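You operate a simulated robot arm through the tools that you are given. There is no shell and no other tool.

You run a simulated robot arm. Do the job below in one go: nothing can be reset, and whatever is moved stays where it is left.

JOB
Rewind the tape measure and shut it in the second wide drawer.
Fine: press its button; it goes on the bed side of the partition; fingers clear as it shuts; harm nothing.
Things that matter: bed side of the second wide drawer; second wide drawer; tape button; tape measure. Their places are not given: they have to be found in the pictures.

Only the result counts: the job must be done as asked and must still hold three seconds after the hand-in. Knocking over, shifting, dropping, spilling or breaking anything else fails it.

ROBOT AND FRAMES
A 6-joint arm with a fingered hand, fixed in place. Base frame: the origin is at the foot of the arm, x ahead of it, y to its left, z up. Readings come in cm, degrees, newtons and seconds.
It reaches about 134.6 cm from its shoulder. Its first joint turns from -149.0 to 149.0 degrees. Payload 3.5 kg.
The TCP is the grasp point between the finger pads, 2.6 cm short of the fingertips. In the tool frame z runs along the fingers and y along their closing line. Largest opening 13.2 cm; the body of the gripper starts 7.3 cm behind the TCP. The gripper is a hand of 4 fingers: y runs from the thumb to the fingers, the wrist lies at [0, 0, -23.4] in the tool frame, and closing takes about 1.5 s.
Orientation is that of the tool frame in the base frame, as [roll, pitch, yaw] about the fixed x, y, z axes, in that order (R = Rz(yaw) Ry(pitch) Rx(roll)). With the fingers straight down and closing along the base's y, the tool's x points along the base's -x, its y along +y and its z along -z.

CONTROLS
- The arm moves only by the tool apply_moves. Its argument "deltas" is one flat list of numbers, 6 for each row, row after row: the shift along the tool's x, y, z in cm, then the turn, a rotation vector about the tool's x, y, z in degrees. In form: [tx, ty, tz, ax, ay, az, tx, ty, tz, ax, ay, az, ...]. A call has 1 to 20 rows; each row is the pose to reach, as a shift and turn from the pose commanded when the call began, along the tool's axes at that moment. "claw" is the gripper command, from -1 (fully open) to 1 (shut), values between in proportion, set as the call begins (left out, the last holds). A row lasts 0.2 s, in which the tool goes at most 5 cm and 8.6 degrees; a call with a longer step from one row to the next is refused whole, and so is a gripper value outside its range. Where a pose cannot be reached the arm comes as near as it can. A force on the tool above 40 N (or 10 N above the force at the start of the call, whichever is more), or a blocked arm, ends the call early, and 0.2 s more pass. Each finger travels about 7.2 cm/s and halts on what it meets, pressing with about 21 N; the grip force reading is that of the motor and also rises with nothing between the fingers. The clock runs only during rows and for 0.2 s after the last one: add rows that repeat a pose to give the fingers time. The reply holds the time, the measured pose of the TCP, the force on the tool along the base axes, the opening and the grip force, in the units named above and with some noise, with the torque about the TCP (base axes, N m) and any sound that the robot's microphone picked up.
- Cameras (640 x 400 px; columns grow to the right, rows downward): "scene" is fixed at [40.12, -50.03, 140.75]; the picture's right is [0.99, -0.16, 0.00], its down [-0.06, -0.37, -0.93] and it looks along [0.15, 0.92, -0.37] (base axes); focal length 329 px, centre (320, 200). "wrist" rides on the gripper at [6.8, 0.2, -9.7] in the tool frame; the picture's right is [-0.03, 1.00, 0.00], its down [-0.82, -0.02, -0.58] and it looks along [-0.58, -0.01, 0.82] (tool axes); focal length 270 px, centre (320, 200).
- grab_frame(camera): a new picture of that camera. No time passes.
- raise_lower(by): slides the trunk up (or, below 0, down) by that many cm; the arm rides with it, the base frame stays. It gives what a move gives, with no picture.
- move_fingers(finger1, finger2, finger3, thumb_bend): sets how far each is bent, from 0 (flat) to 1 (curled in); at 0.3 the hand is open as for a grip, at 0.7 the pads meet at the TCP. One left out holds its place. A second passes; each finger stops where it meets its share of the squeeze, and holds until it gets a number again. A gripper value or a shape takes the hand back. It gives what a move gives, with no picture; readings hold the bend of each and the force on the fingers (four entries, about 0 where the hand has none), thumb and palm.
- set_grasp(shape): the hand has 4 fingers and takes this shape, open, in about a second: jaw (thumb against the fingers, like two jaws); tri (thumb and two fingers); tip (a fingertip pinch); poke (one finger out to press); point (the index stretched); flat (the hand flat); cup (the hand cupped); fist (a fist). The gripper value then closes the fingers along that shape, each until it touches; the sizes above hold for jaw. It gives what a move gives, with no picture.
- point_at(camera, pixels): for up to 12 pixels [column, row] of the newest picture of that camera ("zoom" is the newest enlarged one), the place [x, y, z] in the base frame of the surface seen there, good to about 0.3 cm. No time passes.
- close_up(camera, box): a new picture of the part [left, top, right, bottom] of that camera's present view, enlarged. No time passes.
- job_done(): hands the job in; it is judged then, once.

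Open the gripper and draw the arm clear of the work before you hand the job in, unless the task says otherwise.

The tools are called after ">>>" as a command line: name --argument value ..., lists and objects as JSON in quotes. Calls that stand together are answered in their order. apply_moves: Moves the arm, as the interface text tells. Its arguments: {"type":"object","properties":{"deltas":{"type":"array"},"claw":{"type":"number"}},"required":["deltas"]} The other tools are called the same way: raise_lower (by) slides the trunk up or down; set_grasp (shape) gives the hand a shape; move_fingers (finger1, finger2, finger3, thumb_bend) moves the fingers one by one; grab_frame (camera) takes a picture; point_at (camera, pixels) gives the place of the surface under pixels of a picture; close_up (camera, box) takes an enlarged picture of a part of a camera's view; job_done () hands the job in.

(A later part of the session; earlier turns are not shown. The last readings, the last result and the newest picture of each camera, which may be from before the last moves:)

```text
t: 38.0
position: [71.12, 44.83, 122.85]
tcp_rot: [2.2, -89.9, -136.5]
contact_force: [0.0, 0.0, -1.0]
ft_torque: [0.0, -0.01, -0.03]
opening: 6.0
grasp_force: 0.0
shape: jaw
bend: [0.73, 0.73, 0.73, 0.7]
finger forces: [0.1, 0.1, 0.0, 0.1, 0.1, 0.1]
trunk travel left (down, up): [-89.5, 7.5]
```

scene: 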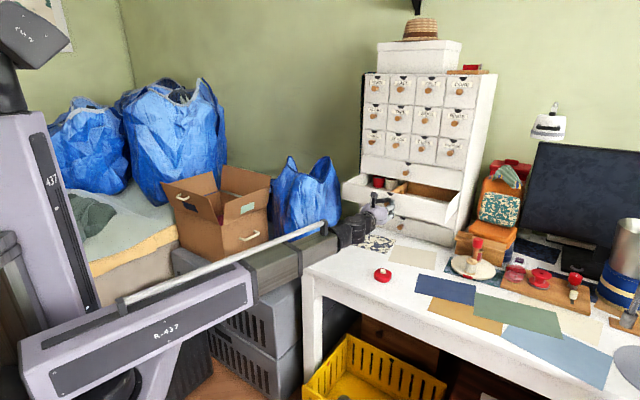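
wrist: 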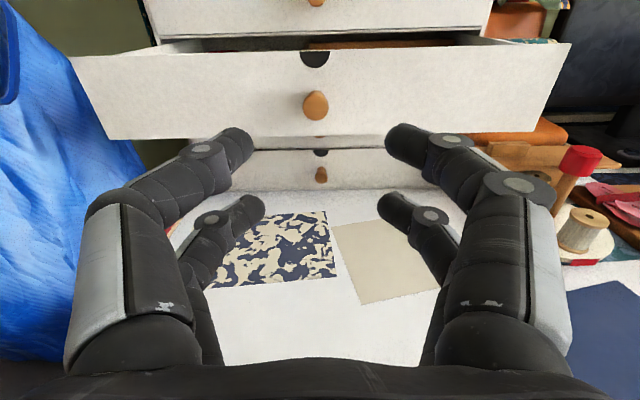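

Both were harmless; the hand is clear at z≈123. Now the pitch back down about the wrist.

>>> apply_moves --deltas '[-3.33, 0, -0.24, 0, -8.18, 0, -6.59, 0, -0.95, 0, -16.36, 0, -9.72, 0, -2.12, 0, -24.55, 0, -12.65, 0, -3.71, 0, -32.73, 0, -15.32, 0, -5.72, 0, -40.91, 0, -17.68, 0, -8.08, 0, -49.09, 0, -19.69, 0, -10.75, 0, -57.27, 0, -21.28, 0, -13.68, 0, -65.45, 0, -22.45, 0, -16.81, 0, -73.64, 0, -23.16, 0, -20.07, 0, -81.82, 0, -23.4, 0, -23.4, 0, -90, 0, -23.4, 0, -23.4, 0, -90, 0]' --claw -1

>>> grab_frame --camera "wrist"

>>> close_up --camera "scene" --box '[335, 165, 475, 300]'

```text
t: 40.6
position: [54.81, 28.12, 99.58]
tcp_rot: [180.0, -0.1, 45.7]
contact_force: [-0.1, -0.2, -0.1]
ft_torque: [-0.02, 0.02, 0.0]
opening: 13.19
grasp_force: 0.1
shape: jaw
bend: [0.3, 0.3, 0.3, 0.3]
finger forces: [0.1, 0.1, 0.1, 0.1, 0.0, 0.0]
out of reach, approached as far as the arm can: row 3, 4, 5, 6, 7, 11, 12
trunk travel left (down, up): [-89.5, 7.5]
```

```text
taken
```

wrist: 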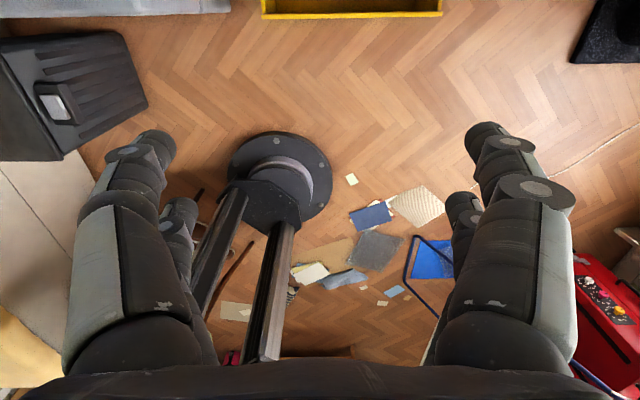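

```text
2.96 times, centred on (405, 232) of scene
```

zoom: 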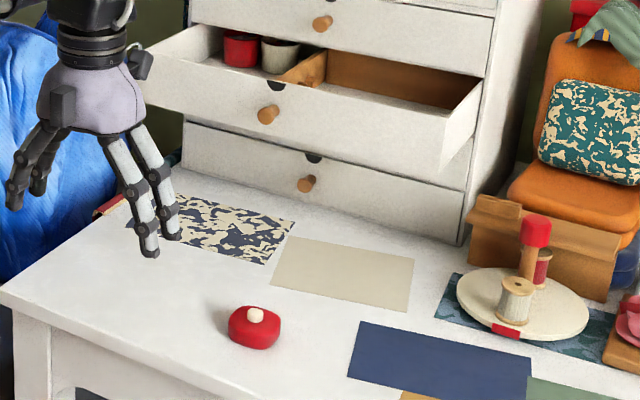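

Hand is down at (54.8, 28.1, 99.6). I move over the tape measure while turning −90° so the fingers close across the case (perpendicular to the tape's exit).

>>> apply_moves --deltas '[2.16, 0.64, 0, 0, 0, -8.18, 4.32, 1.28, 0, 0, 0, -16.36, 6.48, 1.92, 0, 0, 0, -24.55, 8.64, 2.56, 0, 0, 0, -32.73, 10.8, 3.2, 0, 0, 0, -40.91, 12.96, 3.84, 0, 0, 0, -49.09, 15.12, 4.48, 0, 0, 0, -57.27, 17.28, 5.12, 0, 0, 0, -65.45, 19.44, 5.76, 0, 0, 0, -73.64, 21.6, 6.4, 0, 0, 0, -81.82, 23.77, 7.04, 0, 0, 0, -90, 23.77, 7.04, 0, 0, 0, -90]'

>>> grab_frame --camera "wrist"

>>> grab_frame --camera "scene"

```text
t: 43.2
position: [76.46, 40.22, 99.59]
tcp_rot: [179.8, 0.0, 135.8]
contact_force: [0.2, 0.5, -0.3]
ft_torque: [-0.02, 0.02, 0.0]
opening: 13.2
grasp_force: 0.0
shape: jaw
bend: [0.3, 0.3, 0.3, 0.3]
finger forces: [0.0, 0.0, 0.1, 0.1, 0.0, 0.1]
trunk travel left (down, up): [-89.5, 7.5]
```

```text
taken
```

wrist: 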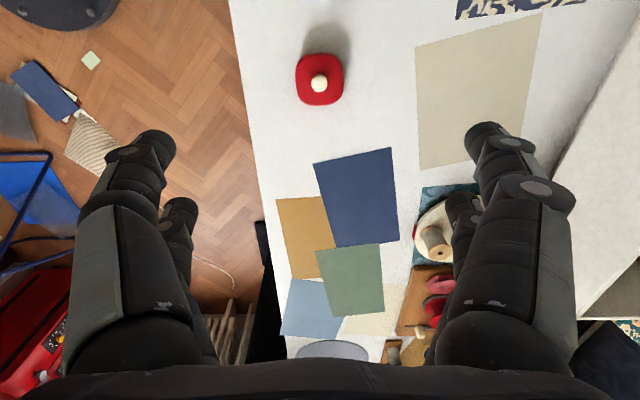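

```text
taken
```

scene: 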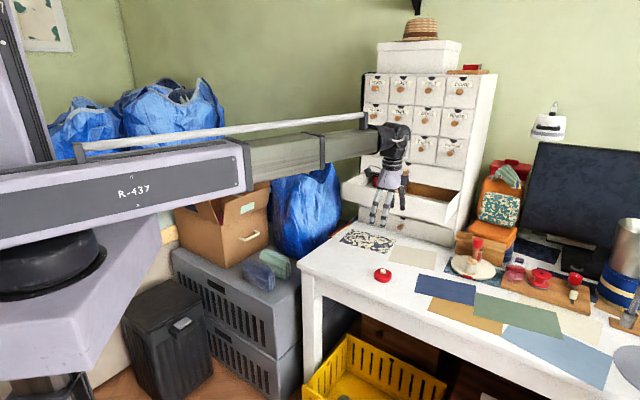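

The case at (320,80) is nicely squared up with the finger closing line. I zoom in to measure its sides.

>>> close_up --camera "wrist" --box '[280, 45, 360, 115]'

>>> point_at --camera "wrist" --pixels '[[299, 75], [340, 75], [320, 62], [319, 100], [319, 83], [300, 95], [340, 95]]'

```text
5.71 times, centred on (320, 80) of wrist
```

zoom: 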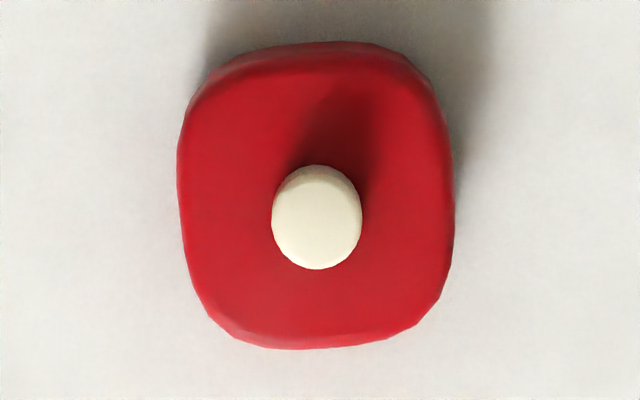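

```text
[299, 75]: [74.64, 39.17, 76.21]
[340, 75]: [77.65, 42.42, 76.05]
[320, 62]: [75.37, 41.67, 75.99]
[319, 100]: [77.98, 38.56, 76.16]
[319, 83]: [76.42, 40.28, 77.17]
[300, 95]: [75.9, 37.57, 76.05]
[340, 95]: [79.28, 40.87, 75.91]
```

Case is ~4.8 cm wide across the closing line and centred under the TCP. I lower 20.6 cm, narrow the opening to about 7 cm, and check the clearance.

>>> raise_lower --by -20.6

>>> apply_moves --deltas '[0, 0, 0, 0, 0, 0, 0, 0, 0, 0, 0, 0, 0, 0, 0, 0, 0, 0, 0, 0, 0, 0, 0, 0, 0, 0, 0, 0, 0, 0, 0, 0, 0, 0, 0, 0]' --claw -0.06

>>> grab_frame --camera "wrist"

>>> close_up --camera "scene" --box '[340, 230, 430, 300]'

```text
t: 45.5
position: [76.48, 40.28, 78.95]
tcp_rot: [179.8, 0.0, 135.6]
contact_force: [0.1, -0.2, -0.4]
ft_torque: [0.06, 0.0, -0.04]
opening: 13.2
grasp_force: 0.0
shape: jaw
bend: [0.3, 0.3, 0.3, 0.3]
finger forces: [0.0, 0.0, 0.0, 0.0, 0.0, 0.0]
trunk travel left (down, up): [-68.9, 28.1]
```

```text
t: 46.9
position: [76.44, 40.28, 79.04]
tcp_rot: [179.8, 0.1, 135.7]
contact_force: [-0.6, -0.5, 1.2]
ft_torque: [0.0, 0.0, 0.01]
opening: 7.02
grasp_force: 0.0
shape: jaw
bend: [0.72, 0.72, 0.72, 0.7]
finger forces: [0.0, 0.0, 0.0, 0.1, 0.0, 0.1]
trunk travel left (down, up): [-68.9, 28.1]
```

```text
taken
```

wrist: 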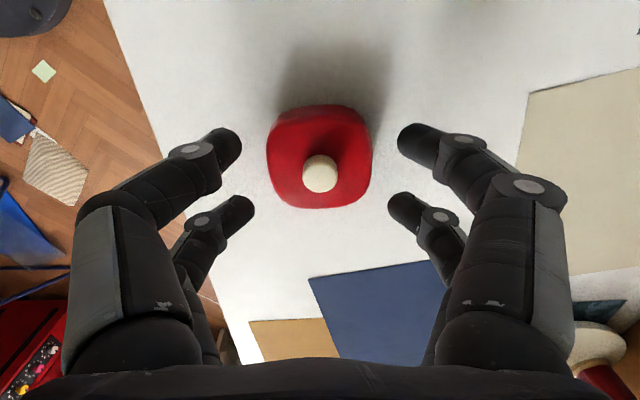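

```text
5.71 times, centred on (385, 265) of scene
```

zoom: 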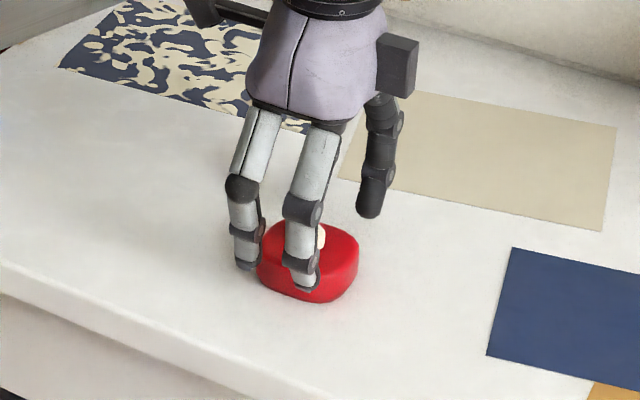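

The case (320,160) sits between both finger pairs. I lower 1.7 cm so the pads reach the case sides, staying just off the table.

>>> raise_lower --by -1.7

>>> grab_frame --camera "wrist"

>>> close_up --camera "scene" --box '[340, 230, 430, 300]'

```text
t: 47.5
position: [76.46, 40.18, 77.24]
tcp_rot: [179.8, 0.0, 135.6]
contact_force: [-0.6, 0.3, -0.6]
ft_torque: [0.0, -0.02, -0.01]
opening: 7.09
grasp_force: 0.0
shape: jaw
bend: [0.72, 0.72, 0.72, 0.7]
finger forces: [0.1, 0.0, 0.0, 0.0, 0.0, 0.0]
trunk travel left (down, up): [-67.2, 29.8]
```

```text
taken
```

wrist: 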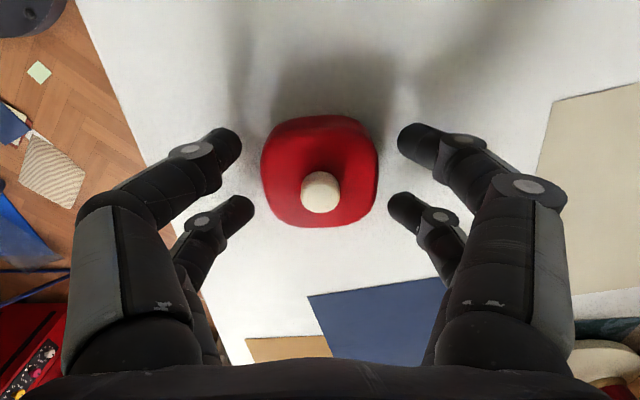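

```text
5.71 times, centred on (385, 265) of scene
```

zoom: 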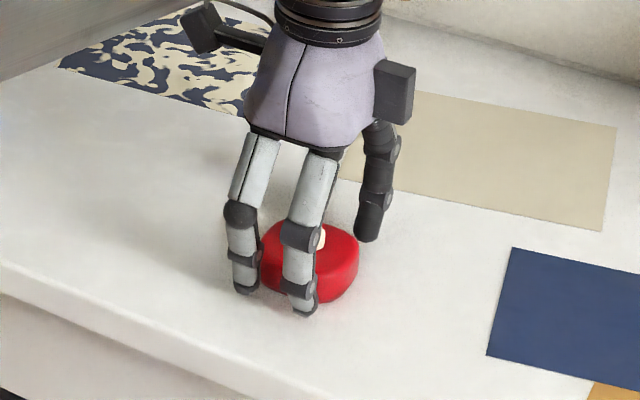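

Fingers straddle the case with tips just above the table. I close on it.

>>> apply_moves --deltas '[0, 0, 0, 0, 0, 0, 0, 0, 0, 0, 0, 0, 0, 0, 0, 0, 0, 0, 0, 0, 0, 0, 0, 0, 0, 0, 0, 0, 0, 0, 0, 0, 0, 0, 0, 0, 0, 0, 0, 0, 0, 0]' --claw 1

>>> grab_frame --camera "wrist"

```text
t: 49.1
position: [76.48, 40.26, 77.25]
tcp_rot: [179.8, -0.1, 135.6]
contact_force: [-1.0, -0.4, 0.4]
ft_torque: [0.01, 0.01, -0.02]
opening: 4.14
grasp_force: 21.2
shape: jaw
bend: [0.74, 0.74, 0.74, 0.7]
finger forces: [19.4, 19.9, 18.5, 0.0, 19.1, 0.0]
trunk travel left (down, up): [-67.2, 29.8]
```

```text
taken
```

wrist: 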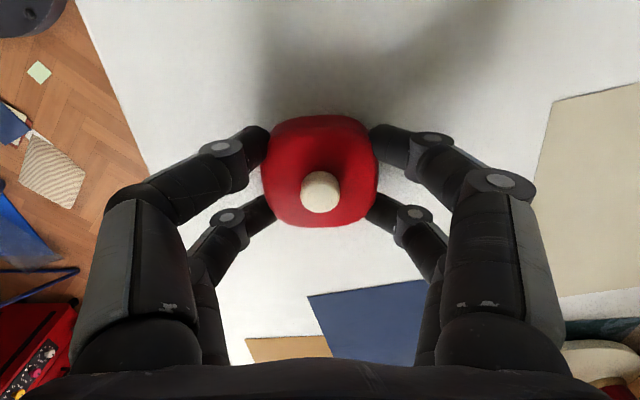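

All fingers press ~19 N on the case. I lift the trunk 29 cm so it clears the drawer's rim (z≈98).

>>> raise_lower --by 29

>>> grab_frame --camera "wrist"

>>> grab_frame --camera "scene"

```text
t: 52.0
position: [76.47, 40.32, 106.25]
tcp_rot: [179.9, 0.0, 135.7]
contact_force: [-0.1, 0.7, -1.4]
ft_torque: [0.0, 0.0, -0.01]
opening: 4.14
grasp_force: 20.9
shape: jaw
bend: [0.74, 0.74, 0.74, 0.7]
finger forces: [19.5, 19.8, 18.4, 0.1, 19.1, 0.0]
trunk travel left (down, up): [-96.2, 0.8]
```

```text
taken
```

wrist: 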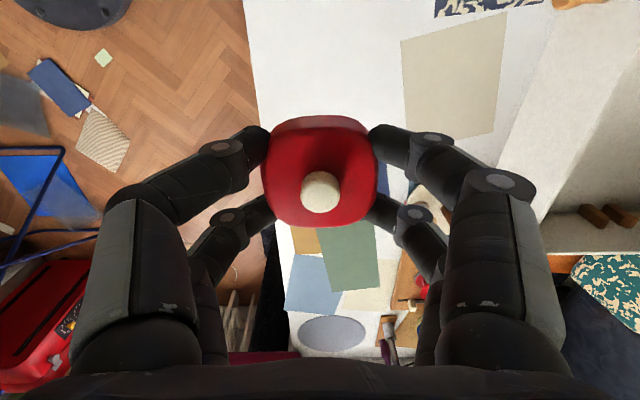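

```text
taken
```

scene: 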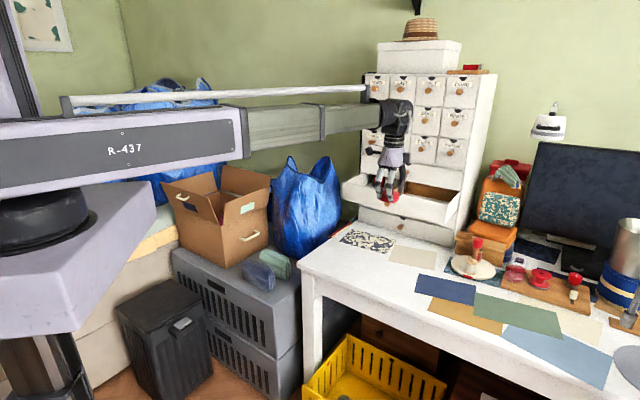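

The tape is held firmly. To keep the gripper body and camera clear of the cabinet when lowering, I turn the hand −90° here so closing runs along the drawer's width and the camera faces away from the cabinet.

>>> apply_moves --deltas '[0, 0, 0, 0, 0, -8.18, 0, 0, 0, 0, 0, -16.36, 0, 0, 0, 0, 0, -24.55, 0, 0, 0, 0, 0, -32.73, 0, 0, 0, 0, 0, -40.91, 0, 0, 0, 0, 0, -49.09, 0, 0, 0, 0, 0, -57.27, 0, 0, 0, 0, 0, -65.45, 0, 0, 0, 0, 0, -73.64, 0, 0, 0, 0, 0, -81.82, 0, 0, 0, 0, 0, -90, 0, 0, 0, 0, 0, -90]'

>>> grab_frame --camera "wrist"

```text
t: 54.6
position: [76.57, 40.11, 106.3]
tcp_rot: [180.0, 0.2, -134.3]
contact_force: [0.4, 0.1, 0.1]
ft_torque: [0.01, 0.02, -0.02]
opening: 4.14
grasp_force: 20.9
shape: jaw
bend: [0.74, 0.74, 0.74, 0.7]
finger forces: [19.6, 19.9, 18.5, 0.0, 19.1, 0.0]
trunk travel left (down, up): [-96.2, 0.8]
```

```text
taken
```

wrist: 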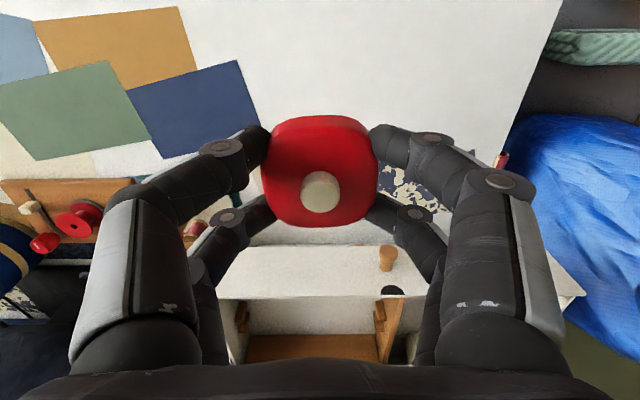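

Orientation reached; the drawer with its partition is visible at (390,320). I move sideways toward the bed side and partway forward, then look down into the compartment.

>>> apply_moves --deltas '[-2, 2.5, 0, 0, 0, 0, -4, 5, 0, 0, 0, 0, -6, 7.5, 0, 0, 0, 0, -8, 10, 0, 0, 0, 0, -10, 12.5, 0, 0, 0, 0, -12, 15, 0, 0, 0, 0, -14, 17.5, 0, 0, 0, 0, -14, 17.5, 0, 0, 0, 0]'

>>> grab_frame --camera "wrist"

>>> grab_frame --camera "scene"

```text
t: 56.4
position: [73.84, 62.53, 106.18]
tcp_rot: [-180.0, 0.1, -134.4]
contact_force: [0.9, 0.5, -1.2]
ft_torque: [-0.01, -0.01, 0.0]
opening: 4.12
grasp_force: 20.8
shape: jaw
bend: [0.74, 0.74, 0.74, 0.7]
finger forces: [19.7, 20.1, 18.8, 0.0, 19.2, 0.1]
trunk travel left (down, up): [-96.2, 0.8]
```

```text
taken
```

wrist: 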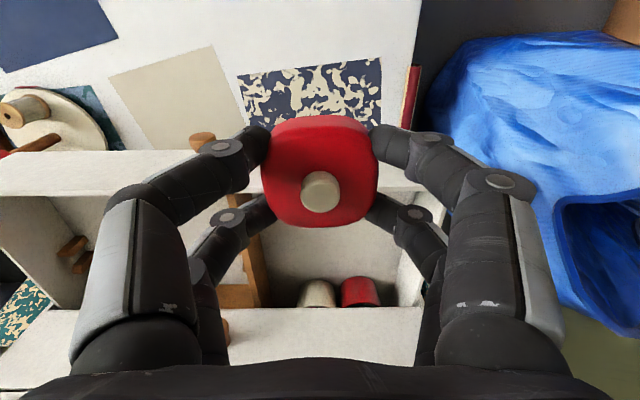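

```text
taken
```

scene: 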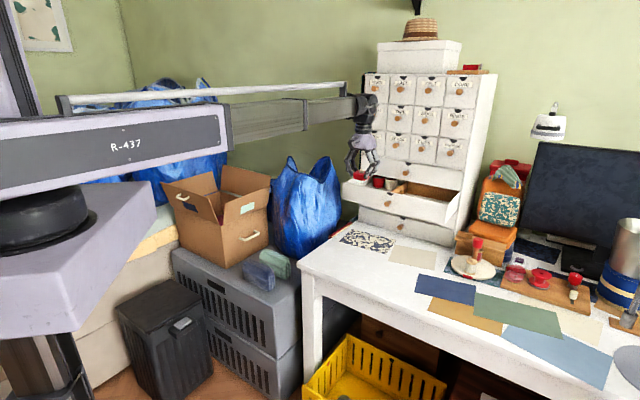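

The compartment floor shows at (300,260), cups at (320,292) and (360,292), partition at (255,265), bed-side wall at (408,270). I measure these.

>>> point_at --camera "wrist" --pixels '[[257, 250], [262, 285], [300, 260], [340, 250], [370, 250], [400, 265], [412, 265], [420, 200], [320, 285], [360, 280], [340, 315], [240, 200]]'

>>> close_up --camera "wrist" --box '[200, 180, 440, 330]'

```text
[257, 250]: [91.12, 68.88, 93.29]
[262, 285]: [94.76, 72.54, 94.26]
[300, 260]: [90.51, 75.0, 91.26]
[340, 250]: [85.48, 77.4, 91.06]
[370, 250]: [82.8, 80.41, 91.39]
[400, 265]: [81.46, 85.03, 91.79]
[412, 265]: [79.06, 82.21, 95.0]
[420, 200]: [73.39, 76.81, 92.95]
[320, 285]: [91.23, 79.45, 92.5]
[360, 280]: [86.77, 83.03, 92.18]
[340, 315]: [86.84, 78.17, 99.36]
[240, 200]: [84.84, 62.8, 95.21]
```

```text
2.67 times, centred on (320, 255) of wrist
```

zoom: 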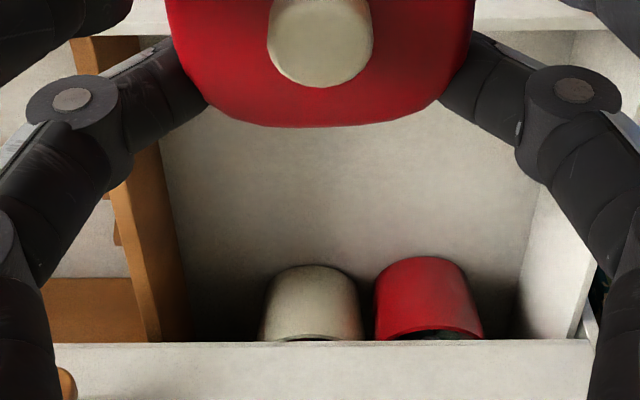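

The compartment spans d≈−0.9…17 with floor z≈91.2. Parts of the floor are hidden by the held tape, so I back up 5 cm to inspect the middle of the floor first.

>>> apply_moves --deltas '[2.5, 0.5, 0, 0, 0, 0, 5, 1, 0, 0, 0, 0, 5, 1, 0, 0, 0, 0]'

>>> close_up --camera "wrist" --box '[200, 180, 440, 330]'

>>> apply_moves --deltas '[-4, 0, 0, 0, 0, 0, -8, 0, 0, 0, 0, 0, -12, 0, 0, 0, 0, 0, -15.7, 0, 0, 0, 0, 0, -15.7, 0, 0, 0, 0, 0]'

>>> grab_frame --camera "wrist"

>>> grab_frame --camera "scene"

```text
t: 57.2
position: [69.74, 59.6, 106.3]
tcp_rot: [180.0, 0.2, -134.3]
contact_force: [-0.1, -0.4, -0.7]
ft_torque: [0.01, 0.0, 0.0]
opening: 4.14
grasp_force: 21.3
shape: jaw
bend: [0.74, 0.74, 0.74, 0.7]
finger forces: [19.7, 20.0, 18.7, 0.1, 19.3, 0.0]
trunk travel left (down, up): [-96.2, 0.8]
```

```text
2.67 times, centred on (320, 255) of wrist
```

zoom: 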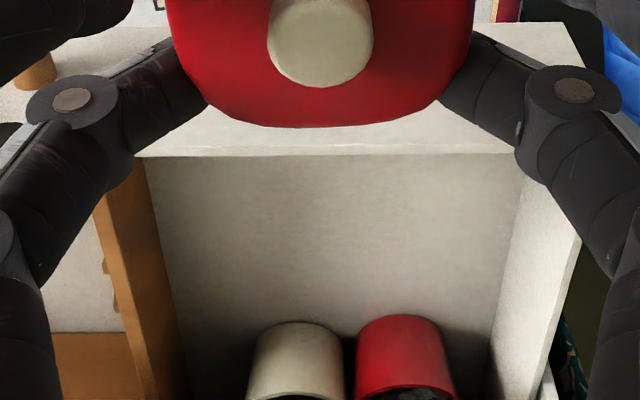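

```text
t: 58.4
position: [80.58, 70.88, 106.24]
tcp_rot: [-180.0, 0.3, -134.3]
contact_force: [0.9, 0.8, -0.3]
ft_torque: [0.02, 0.01, -0.01]
opening: 4.14
grasp_force: 21.1
shape: jaw
bend: [0.74, 0.74, 0.74, 0.7]
finger forces: [19.7, 20.1, 18.7, 0.0, 19.4, 0.1]
trunk travel left (down, up): [-96.2, 0.8]
```

```text
taken
```

wrist: 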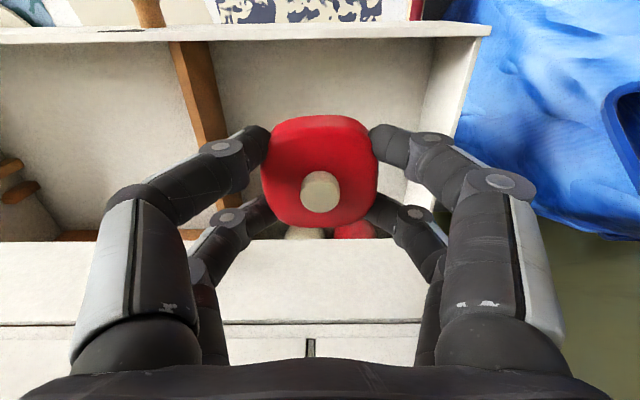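

```text
taken
```

scene: 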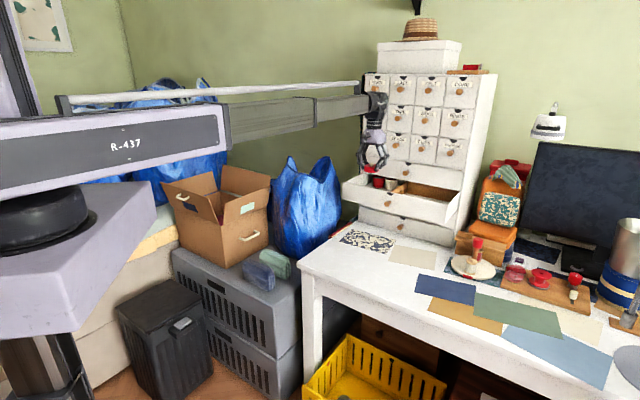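

The floor is empty apart from the cups at the back, and the tape is centred over the compartment's free front part. I check clearance to the cabinet, then lower 9 cm.

>>> raise_lower --by -9

>>> grab_frame --camera "wrist"

>>> close_up --camera "scene" --box '[325, 90, 475, 240]'

```text
t: 59.7
position: [80.45, 70.88, 97.26]
tcp_rot: [180.0, 0.2, -134.4]
contact_force: [0.2, 0.1, -0.5]
ft_torque: [0.0, 0.01, 0.0]
opening: 4.12
grasp_force: 20.8
shape: jaw
bend: [0.74, 0.74, 0.74, 0.7]
finger forces: [19.7, 20.2, 18.8, 0.0, 19.3, 0.0]
trunk travel left (down, up): [-87.2, 9.8]
```

```text
taken
```

wrist: 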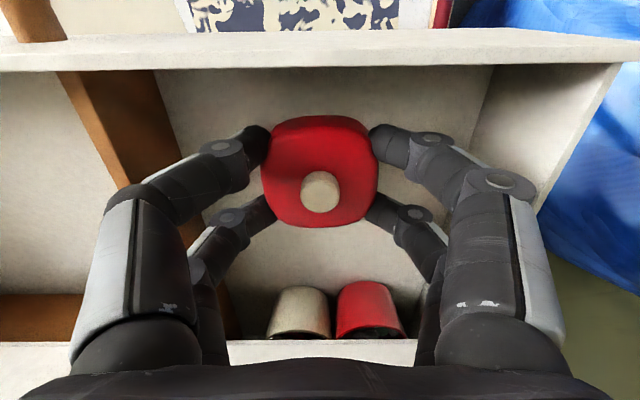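

```text
2.67 times, centred on (400, 165) of scene
```

zoom: 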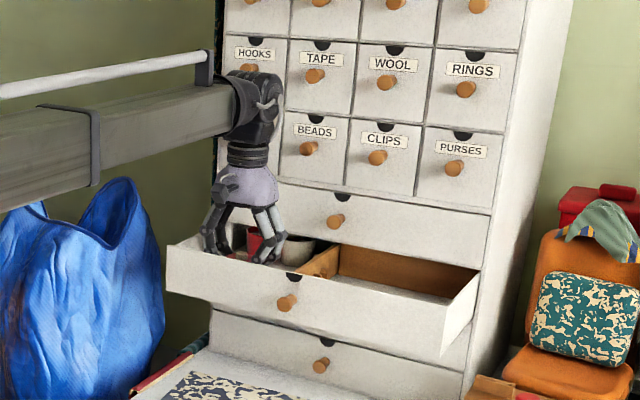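

Good clearance all round: tape above the floor, partition at (120,130) and walls well away from the fingers. I lower 2.3 cm more.

>>> raise_lower --by -2.3

>>> raise_lower --by -0.3

>>> close_up --camera "wrist" --box '[200, 60, 440, 260]'

```text
t: 60.4
position: [80.41, 70.83, 94.96]
tcp_rot: [-179.9, 0.2, -134.3]
contact_force: [0.5, -1.2, -0.3]
ft_torque: [0.0, 0.02, -0.01]
opening: 4.1
grasp_force: 20.7
shape: jaw
bend: [0.74, 0.74, 0.74, 0.7]
finger forces: [19.7, 20.1, 18.7, 0.1, 19.4, 0.1]
trunk travel left (down, up): [-84.9, 12.1]
```

```text
t: 60.9
position: [80.48, 70.82, 94.76]
tcp_rot: [-179.9, 0.2, -134.3]
contact_force: [0.6, 0.3, -0.4]
ft_torque: [0.0, -0.01, -0.03]
opening: 4.16
grasp_force: 21.0
shape: jaw
bend: [0.74, 0.74, 0.74, 0.7]
finger forces: [19.7, 20.2, 18.7, 0.0, 19.3, 0.1]
trunk travel left (down, up): [-84.6, 12.4]
```

```text
2.00 times, centred on (320, 160) of wrist
```

zoom: 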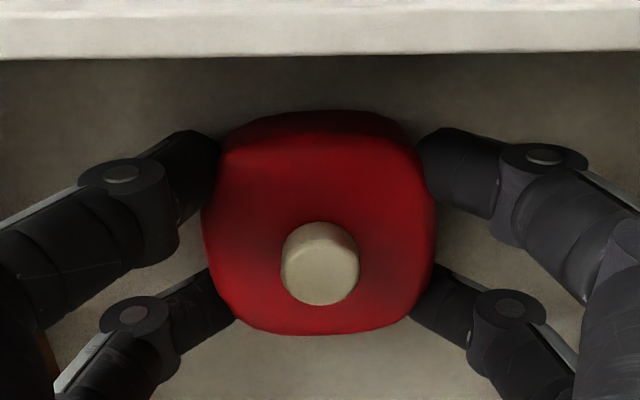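

No contact yet. I measure the case top and the nearby floor to find the remaining gap.

>>> point_at --camera "zoom" --pixels '[[320, 180], [320, 240], [320, 90], [150, 90], [500, 90], [330, 370], [240, 370], [320, 40]]'

```text
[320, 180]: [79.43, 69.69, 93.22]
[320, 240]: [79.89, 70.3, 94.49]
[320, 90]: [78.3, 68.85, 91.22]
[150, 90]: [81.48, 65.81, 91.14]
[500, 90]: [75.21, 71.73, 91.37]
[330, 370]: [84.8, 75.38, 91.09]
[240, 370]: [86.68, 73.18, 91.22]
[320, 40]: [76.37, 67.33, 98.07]
```

Case bottom is ~0.3 cm above the floor (91.2). I lower 0.25 cm more and check force.

>>> raise_lower --by -0.25

```text
t: 61.4
position: [80.37, 70.82, 94.56]
tcp_rot: [-179.9, 0.2, -134.5]
contact_force: [0.6, 0.3, 7.7]
ft_torque: [-0.04, 0.03, 0.0]
opening: 4.15
grasp_force: 20.3
shape: jaw
bend: [0.74, 0.74, 0.74, 0.7]
finger forces: [20.9, 20.9, 19.4, 0.0, 20.8, 0.0]
trunk travel left (down, up): [-84.3, 12.7]
```

The case touches the floor (7.7 N up). I open the fingers to about 8 cm to release it.

>>> apply_moves --deltas '[0, 0, 0, 0, 0, 0, 0, 0, 0, 0, 0, 0, 0, 0, 0, 0, 0, 0, 0, 0, 0, 0, 0, 0, 0, 0, 0, 0, 0, 0]' --claw -0.2

>>> grab_frame --camera "wrist"

```text
t: 62.6
position: [80.46, 70.83, 94.48]
tcp_rot: [-180.0, 0.2, -134.3]
contact_force: [-0.6, 0.0, 0.4]
ft_torque: [-0.01, -0.01, 0.0]
opening: 7.89
grasp_force: 0.2
shape: jaw
bend: [0.71, 0.71, 0.71, 0.7]
finger forces: [0.1, 0.1, 0.0, 0.1, 0.0, 0.0]
trunk travel left (down, up): [-84.3, 12.7]
```

```text
taken
```

wrist: 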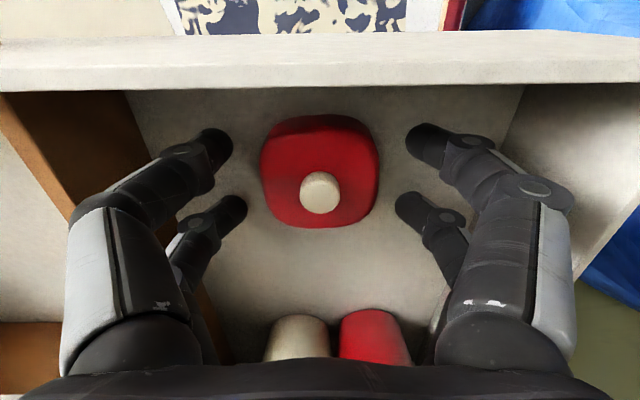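

The tape lies free on the floor of the bed-side compartment. I raise 11.5 cm and back the hand out over the table.

>>> raise_lower --by 11.5

>>> apply_moves --deltas '[4, -1, 0, 0, 0, 0, 8, -2, 0, 0, 0, 0, 12, -4, 0, 0, 0, 0, 16, -6, 0, 0, 0, 0, 20, -8, 0, 0, 0, 0, 24, -10, 0, 0, 0, 0, 28, -11.4, 0, 0, 0, 0, 32, -11.4, 0, 0, 0, 0, 36, -11.4, 0, 0, 0, 0, 40, -11.4, 0, 0, 0, 0, 44, -11.4, 0, 0, 0, 0, 48, -11.4, 0, 0, 0, 0, 48, -11.4, 0, 0, 0, 0]'

>>> grab_frame --camera "wrist"

>>> grab_frame --camera "scene"

```text
t: 64.1
position: [80.44, 70.83, 105.88]
tcp_rot: [179.9, 0.3, -134.4]
contact_force: [-0.4, 0.5, -0.5]
ft_torque: [-0.01, -0.05, 0.01]
opening: 7.89
grasp_force: 0.0
shape: jaw
bend: [0.71, 0.71, 0.71, 0.7]
finger forces: [0.0, 0.1, 0.0, 0.1, 0.0, 0.0]
trunk travel left (down, up): [-95.8, 1.2]
```

```text
t: 66.9
position: [55.01, 28.56, 106.0]
tcp_rot: [-180.0, 0.2, -134.4]
contact_force: [0.0, 0.6, -0.1]
ft_torque: [0.01, 0.01, 0.0]
opening: 7.88
grasp_force: 0.1
shape: jaw
bend: [0.71, 0.71, 0.71, 0.7]
finger forces: [0.0, 0.0, 0.0, 0.0, 0.1, 0.0]
trunk travel left (down, up): [-95.8, 1.2]
```

```text
taken
```

wrist: 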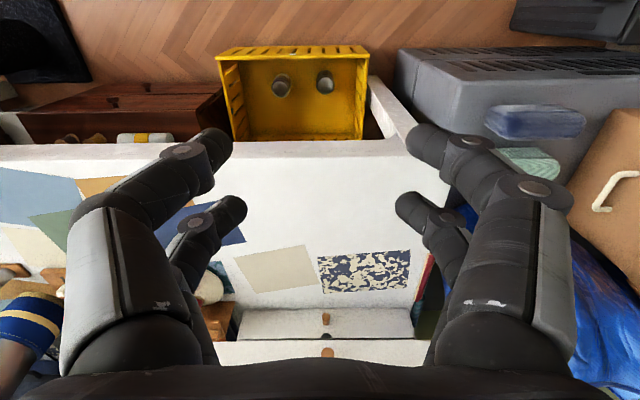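

```text
taken
```

scene: 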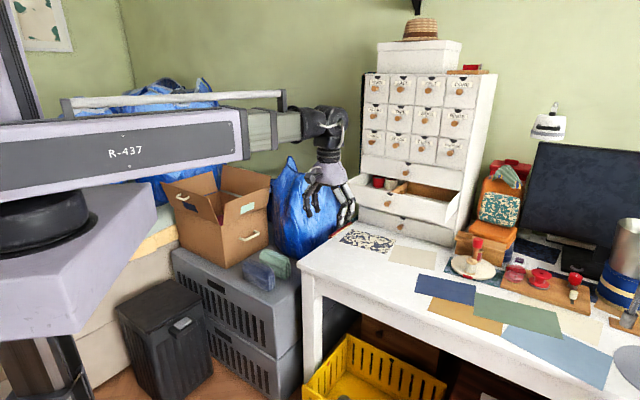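

The hand is clear, on the knob axis. I pitch it forward 90° about the wrist and form a fist to push the knob.

>>> apply_moves --deltas '[-3.33, 0, -0.24, 0, -8.18, 0, -6.59, 0, -0.95, 0, -16.36, 0, -9.72, 0, -2.12, 0, -24.55, 0, -12.65, 0, -3.71, 0, -32.73, 0, -15.32, 0, -5.72, 0, -40.91, 0, -17.68, 0, -8.08, 0, -49.09, 0, -19.69, 0, -10.75, 0, -57.27, 0, -21.28, 0, -13.68, 0, -65.45, 0, -22.45, 0, -16.81, 0, -73.64, 0, -23.16, 0, -20.07, 0, -81.82, 0, -23.4, 0, -23.4, 0, -90, 0, -23.4, 0, -23.4, 0, -90, 0]'

>>> set_grasp --shape "fist"

>>> grab_frame --camera "scene"

>>> grab_frame --camera "wrist"

```text
t: 69.5
position: [71.27, 45.66, 128.51]
tcp_rot: [163.5, 88.1, -151.2]
contact_force: [-1.0, -1.2, 0.5]
ft_torque: [0.01, -0.01, -0.02]
opening: 7.88
grasp_force: 0.1
shape: jaw
bend: [0.71, 0.71, 0.71, 0.7]
finger forces: [0.0, 0.0, 0.0, 0.0, 0.0, 0.0]
out of reach, approached as far as the arm can: row 11, 12
trunk travel left (down, up): [-95.8, 1.2]
```

```text
t: 70.4
position: [71.28, 45.76, 128.65]
tcp_rot: [163.8, 88.0, -151.0]
contact_force: [0.0, 0.7, 0.4]
ft_torque: [0.02, -0.03, 0.02]
opening: 0.0
grasp_force: 0.2
shape: fist
bend: [1.0, 1.0, 1.0, 0.53]
finger forces: [0.1, 0.0, 0.0, 0.1, 0.1, 0.0]
trunk travel left (down, up): [-95.8, 1.2]
```

```text
taken
```

scene: 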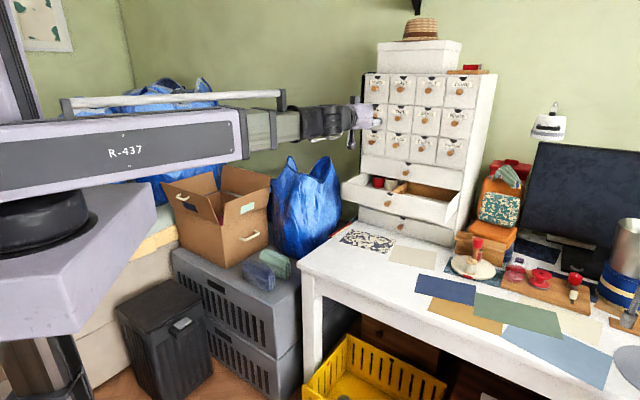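

```text
taken
```

wrist: 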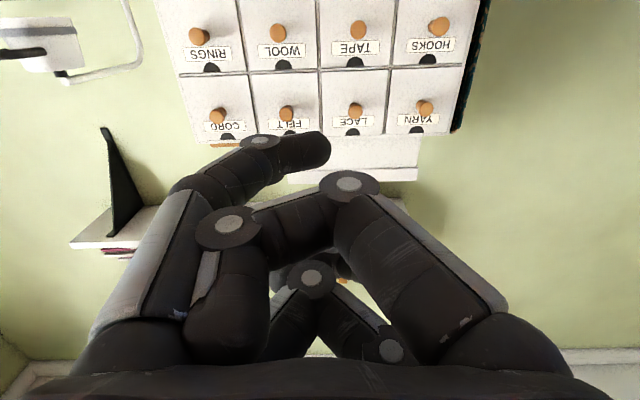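

The wrist is level to ~2°. I zoom to see the fist's foremost surface.

>>> close_up --camera "scene" --box '[310, 80, 410, 160]'

>>> point_at --camera "wrist" --pixels '[[320, 150], [260, 140], [240, 165], [350, 180], [290, 220], [225, 225], [313, 275], [390, 345]]'

```text
5.00 times, centred on (360, 120) of scene
```

zoom: 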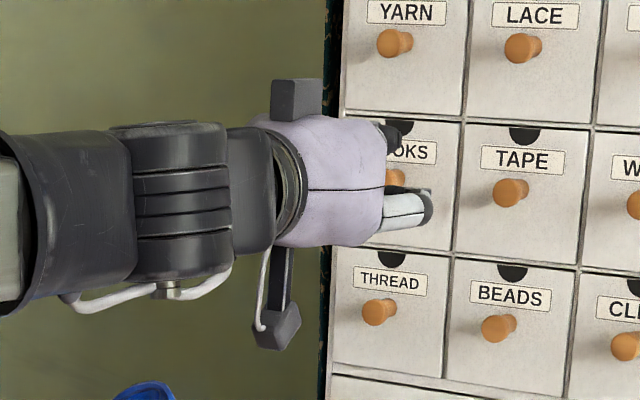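

```text
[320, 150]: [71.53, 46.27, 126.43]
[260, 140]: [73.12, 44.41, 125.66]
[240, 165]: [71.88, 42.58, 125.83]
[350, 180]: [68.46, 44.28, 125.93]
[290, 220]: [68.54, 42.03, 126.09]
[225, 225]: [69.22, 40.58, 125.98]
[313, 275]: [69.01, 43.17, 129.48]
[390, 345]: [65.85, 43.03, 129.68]
```

The fist is uneven, so I'd rather push with the closed jaw fingertips on the drawer's outer face beside the knob. I set jaw and close the fingers, then lower to drawer height.

>>> set_grasp --shape "jaw"

>>> apply_moves --deltas '[0, 1, 0, 0, 0, 0, 0, 2, 0, 0, 0, 0, 0, 3, 0, 0, 0, 0, 0, 4, 0, 0, 0, 0, 0, 5, 0, 0, 0, 0, 0, 5, 0, 0, 0, 0, 0, 5, 0, 0, 0, 0, 0, 5, 0, 0, 0, 0]' --claw 1

>>> raise_lower --by -34.5

>>> grab_frame --camera "wrist"

>>> grab_frame --camera "scene"

```text
t: 71.3
position: [71.27, 45.73, 128.63]
tcp_rot: [163.8, 88.0, -151.0]
contact_force: [0.0, -0.1, -0.5]
ft_torque: [-0.01, 0.03, 0.01]
opening: 13.16
grasp_force: 0.0
shape: jaw
bend: [0.3, 0.3, 0.3, 0.3]
finger forces: [0.0, 0.0, 0.0, 0.1, 0.0, 0.0]
trunk travel left (down, up): [-95.8, 1.2]
```

```text
t: 73.1
position: [67.45, 49.39, 128.72]
tcp_rot: [168.8, 88.7, -145.8]
contact_force: [1.5, 0.0, 0.4]
ft_torque: [-0.01, -0.01, -0.03]
opening: 0.01
grasp_force: 21.1
shape: jaw
bend: [0.62, 0.63, 0.63, 0.7]
finger forces: [0.0, 0.0, 0.0, 0.0, 0.0, 0.1]
out of reach, approached as far as the arm can: row 1, 2, 3, 4, 5, 6, 7, 8
trunk travel left (down, up): [-95.8, 1.2]
```

```text
t: 76.5
position: [67.51, 49.41, 94.26]
tcp_rot: [168.7, 88.7, -145.9]
contact_force: [0.5, 0.2, -0.3]
ft_torque: [0.04, 0.05, 0.02]
opening: 0.0
grasp_force: 21.1
shape: jaw
bend: [0.62, 0.63, 0.63, 0.7]
finger forces: [0.0, 0.1, 0.0, 0.1, 0.0, 0.0]
trunk travel left (down, up): [-61.3, 35.7]
```

```text
taken
```

wrist: 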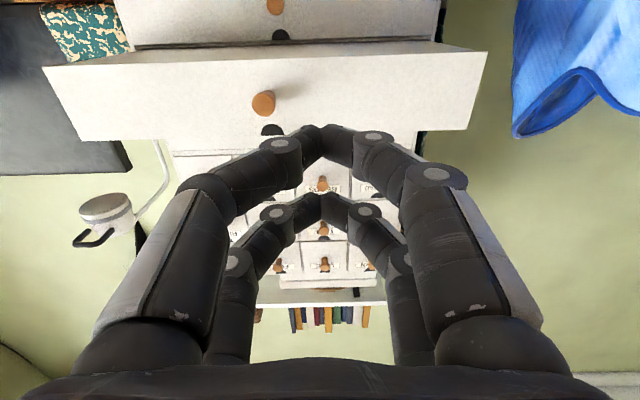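

```text
taken
```

scene: 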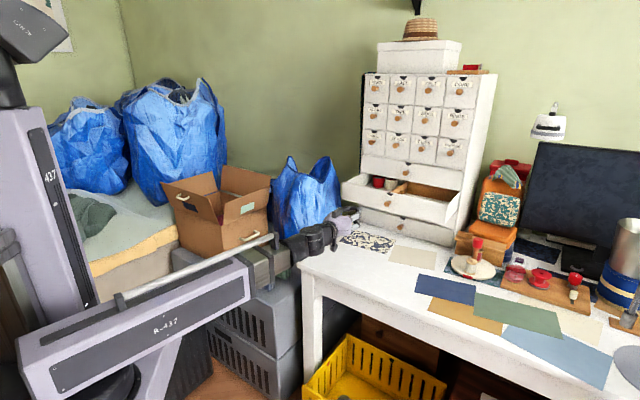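

The closed fingertips face the drawer front at d≈13.7, left of the knob (263,103 in the inverted wrist view). I advance to just before contact.

>>> apply_moves --deltas '[-0.06, 0, 3, 0, 0, 0, -0.13, 0, 6, 0, 0, 0, -0.2, 0, 9, 0, 0, 0, -0.25, 0, 11.5, 0, 0, 0, -0.3, 0, 13.5, 0, 0, 0, -0.3, 0, 13.5, 0, 0, 0]'

>>> grab_frame --camera "wrist"

>>> close_up --camera "scene" --box '[325, 140, 475, 260]'

```text
t: 77.8
position: [76.96, 58.94, 94.24]
tcp_rot: [168.6, 88.7, -146.1]
contact_force: [-0.7, 0.3, -0.8]
ft_torque: [0.0, -0.02, 0.0]
opening: 0.0
grasp_force: 21.0
shape: jaw
bend: [0.62, 0.63, 0.63, 0.7]
finger forces: [0.0, 0.1, 0.0, 0.1, 0.1, 0.0]
trunk travel left (down, up): [-61.3, 35.7]
```

```text
taken
```

wrist: 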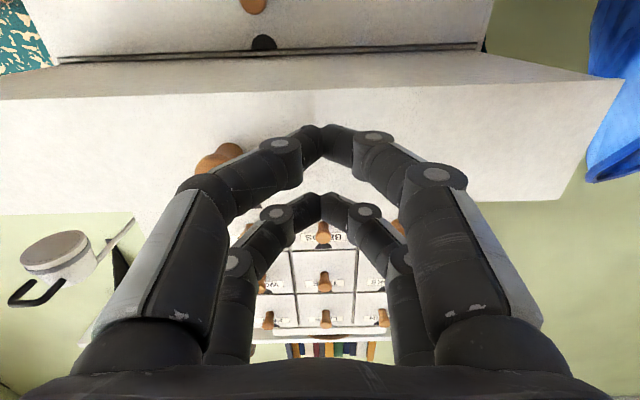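

```text
3.33 times, centred on (400, 200) of scene
```

zoom: 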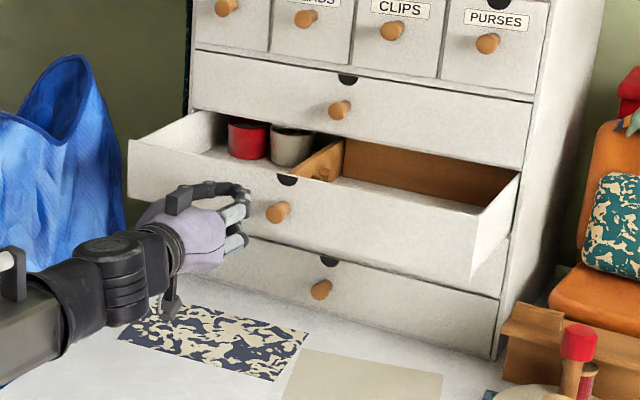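

Tips are ~2 cm before the drawer face. I check the lateral gap between the knob (220,158) and the finger links.

>>> point_at --camera "wrist" --pixels '[[275, 145], [240, 165], [205, 185], [215, 160], [202, 165], [325, 130], [310, 135], [330, 110]]'

```text
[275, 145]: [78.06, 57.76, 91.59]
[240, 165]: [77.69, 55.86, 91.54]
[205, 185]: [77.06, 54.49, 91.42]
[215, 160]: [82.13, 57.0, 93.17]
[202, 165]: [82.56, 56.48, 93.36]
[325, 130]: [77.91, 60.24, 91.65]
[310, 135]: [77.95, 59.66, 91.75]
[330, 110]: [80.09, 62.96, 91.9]
```

There is over 2 cm clearance to the knob. I push forward slowly, 14 cm in 0.8 cm steps.

>>> apply_moves --deltas '[-0.02, 0, 0.7, 0, 0, 0, -0.03, 0, 1.4, 0, 0, 0, -0.05, 0, 2.1, 0, 0, 0, -0.06, 0, 2.8, 0, 0, 0, -0.08, 0, 3.5, 0, 0, 0, -0.09, 0, 4.2, 0, 0, 0, -0.11, 0, 4.9, 0, 0, 0, -0.12, 0, 5.6, 0, 0, 0, -0.14, 0, 6.3, 0, 0, 0, -0.15, 0, 7, 0, 0, 0, -0.17, 0, 7.7, 0, 0, 0, -0.18, 0, 8.4, 0, 0, 0, -0.2, 0, 9.1, 0, 0, 0, -0.22, 0, 9.8, 0, 0, 0, -0.23, 0, 10.5, 0, 0, 0, -0.25, 0, 11.2, 0, 0, 0, -0.26, 0, 11.9, 0, 0, 0, -0.28, 0, 12.6, 0, 0, 0, -0.29, 0, 13.3, 0, 0, 0, -0.31, 0, 14, 0, 0, 0]'

>>> grab_frame --camera "wrist"

>>> close_up --camera "scene" --box '[325, 140, 475, 260]'

```text
t: 82.0
position: [86.86, 68.95, 94.34]
tcp_rot: [168.7, 88.7, -145.9]
contact_force: [0.7, -0.3, 0.5]
ft_torque: [-0.02, -0.02, 0.01]
opening: 0.02
grasp_force: 21.4
shape: jaw
bend: [0.62, 0.63, 0.63, 0.7]
finger forces: [0.0, 0.0, 0.0, 0.0, 0.1, 0.0]
trunk travel left (down, up): [-61.3, 35.7]
```

```text
taken
```

wrist: 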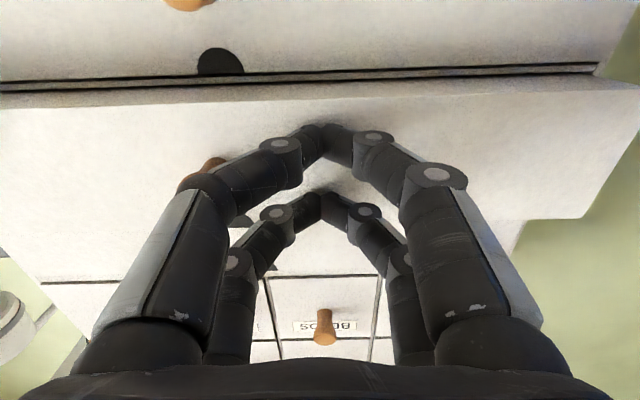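

```text
3.33 times, centred on (400, 200) of scene
```

zoom: 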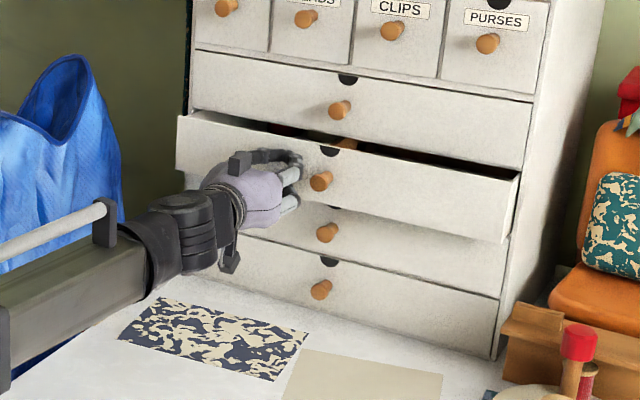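

The drawer is nearly shut, about 4 cm remaining. I push the rest more slowly, watching the force.

>>> apply_moves --deltas '[-0.01, 0, 0.4, 0, 0, 0, -0.02, 0, 0.8, 0, 0, 0, -0.03, 0, 1.2, 0, 0, 0, -0.04, 0, 1.6, 0, 0, 0, -0.05, 0, 2, 0, 0, 0, -0.05, 0, 2.4, 0, 0, 0, -0.06, 0, 2.8, 0, 0, 0, -0.07, 0, 3.1, 0, 0, 0, -0.07, 0, 3.4, 0, 0, 0, -0.08, 0, 3.6, 0, 0, 0, -0.08, 0, 3.8, 0, 0, 0]'

>>> close_up --camera "scene" --box '[345, 150, 475, 250]'

>>> grab_frame --camera "wrist"

```text
t: 84.5
position: [89.47, 71.57, 94.34]
tcp_rot: [168.8, 88.7, -145.8]
contact_force: [-4.6, -4.2, -2.2]
ft_torque: [0.06, -0.07, 0.01]
opening: 0.0
grasp_force: 21.0
shape: jaw
bend: [0.62, 0.63, 0.63, 0.7]
finger forces: [0.1, 0.0, 0.0, 0.0, 0.0, 0.0]
trunk travel left (down, up): [-61.3, 35.7]
```

```text
4.00 times, centred on (410, 200) of scene
```

zoom: 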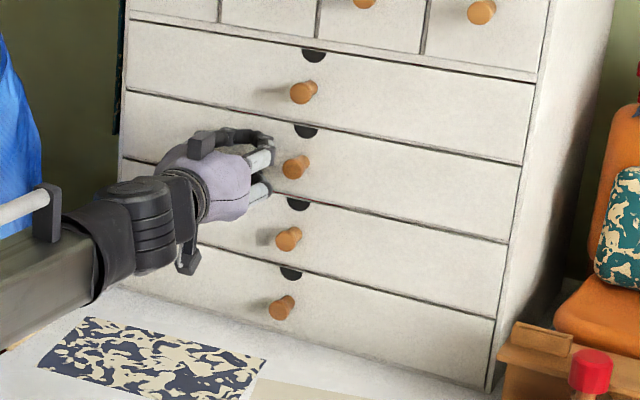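

```text
taken
```

wrist: 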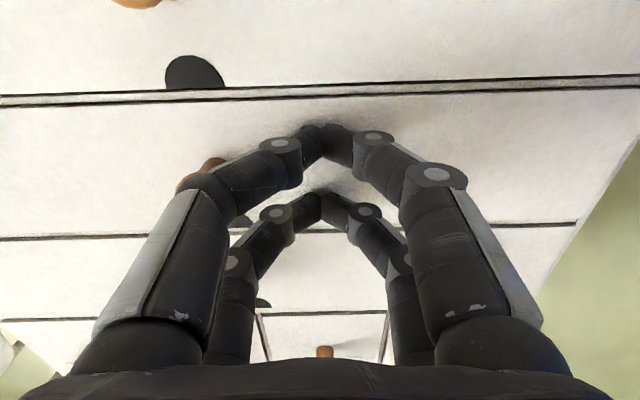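

The front is flush: the knob is back at zoom (295,167) as at the start, with ~6 N resistance. I press a hair more to seat it, then back off.

>>> apply_moves --deltas '[0, 0, 0.1, 0, 0, 0, 0, 0, 0.2, 0, 0, 0, 0, 0, 0.2, 0, 0, 0]'

>>> apply_moves --deltas '[0, 0, -1, 0, 0, 0, 0.02, 0, -3, 0, 0, 0, 0.1, 0, -6, 0, 0, 0, 0.2, 0, -10, 0, 0, 0, 0.3, 0, -14, 0, 0, 0, 0.4, 0, -18, 0, 0, 0, 0.5, 0, -22, 0, 0, 0, 0.6, 0, -26, 0, 0, 0, 0.7, 0, -30, 0, 0, 0, 0.7, 0, -30, 0, 0, 0]'

>>> grab_frame --camera "wrist"

>>> grab_frame --camera "scene"

```text
t: 85.2
position: [89.46, 71.52, 94.42]
tcp_rot: [168.9, 88.7, -145.6]
contact_force: [-21.8, -20.9, -11.8]
ft_torque: [0.11, -0.06, -0.01]
opening: 0.02
grasp_force: 21.5
shape: jaw
bend: [0.63, 0.64, 0.64, 0.7]
finger forces: [0.0, 0.0, 0.0, 0.0, 0.1, 0.1]
trunk travel left (down, up): [-61.3, 35.7]
```

```text
t: 87.5
position: [68.68, 50.31, 94.25]
tcp_rot: [168.8, 88.6, -145.8]
contact_force: [-0.4, 0.2, 0.3]
ft_torque: [-0.03, 0.03, -0.01]
opening: 0.0
grasp_force: 21.1
shape: jaw
bend: [0.62, 0.64, 0.64, 0.7]
finger forces: [0.0, 0.0, 0.0, 0.1, 0.1, 0.1]
trunk travel left (down, up): [-61.3, 35.7]
```

```text
taken
```

wrist: 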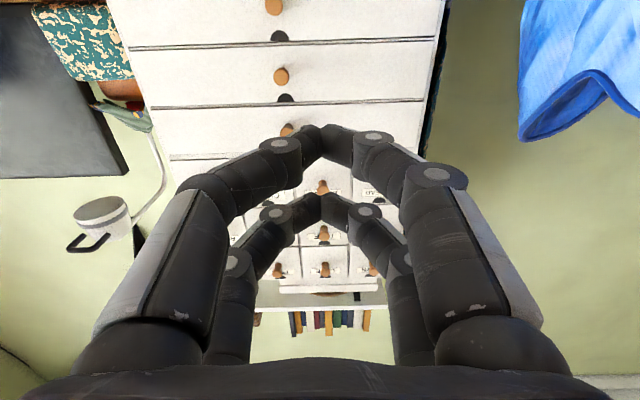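

```text
taken
```

scene: 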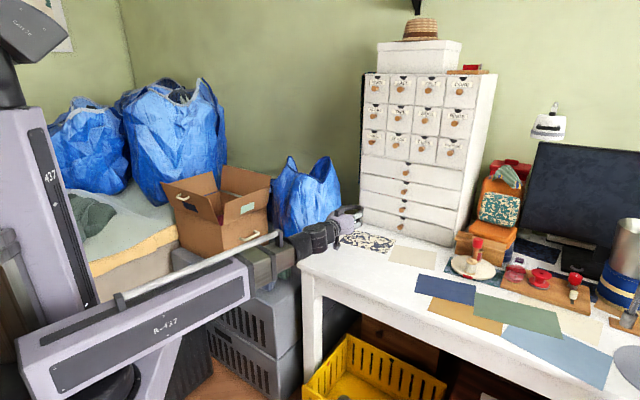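

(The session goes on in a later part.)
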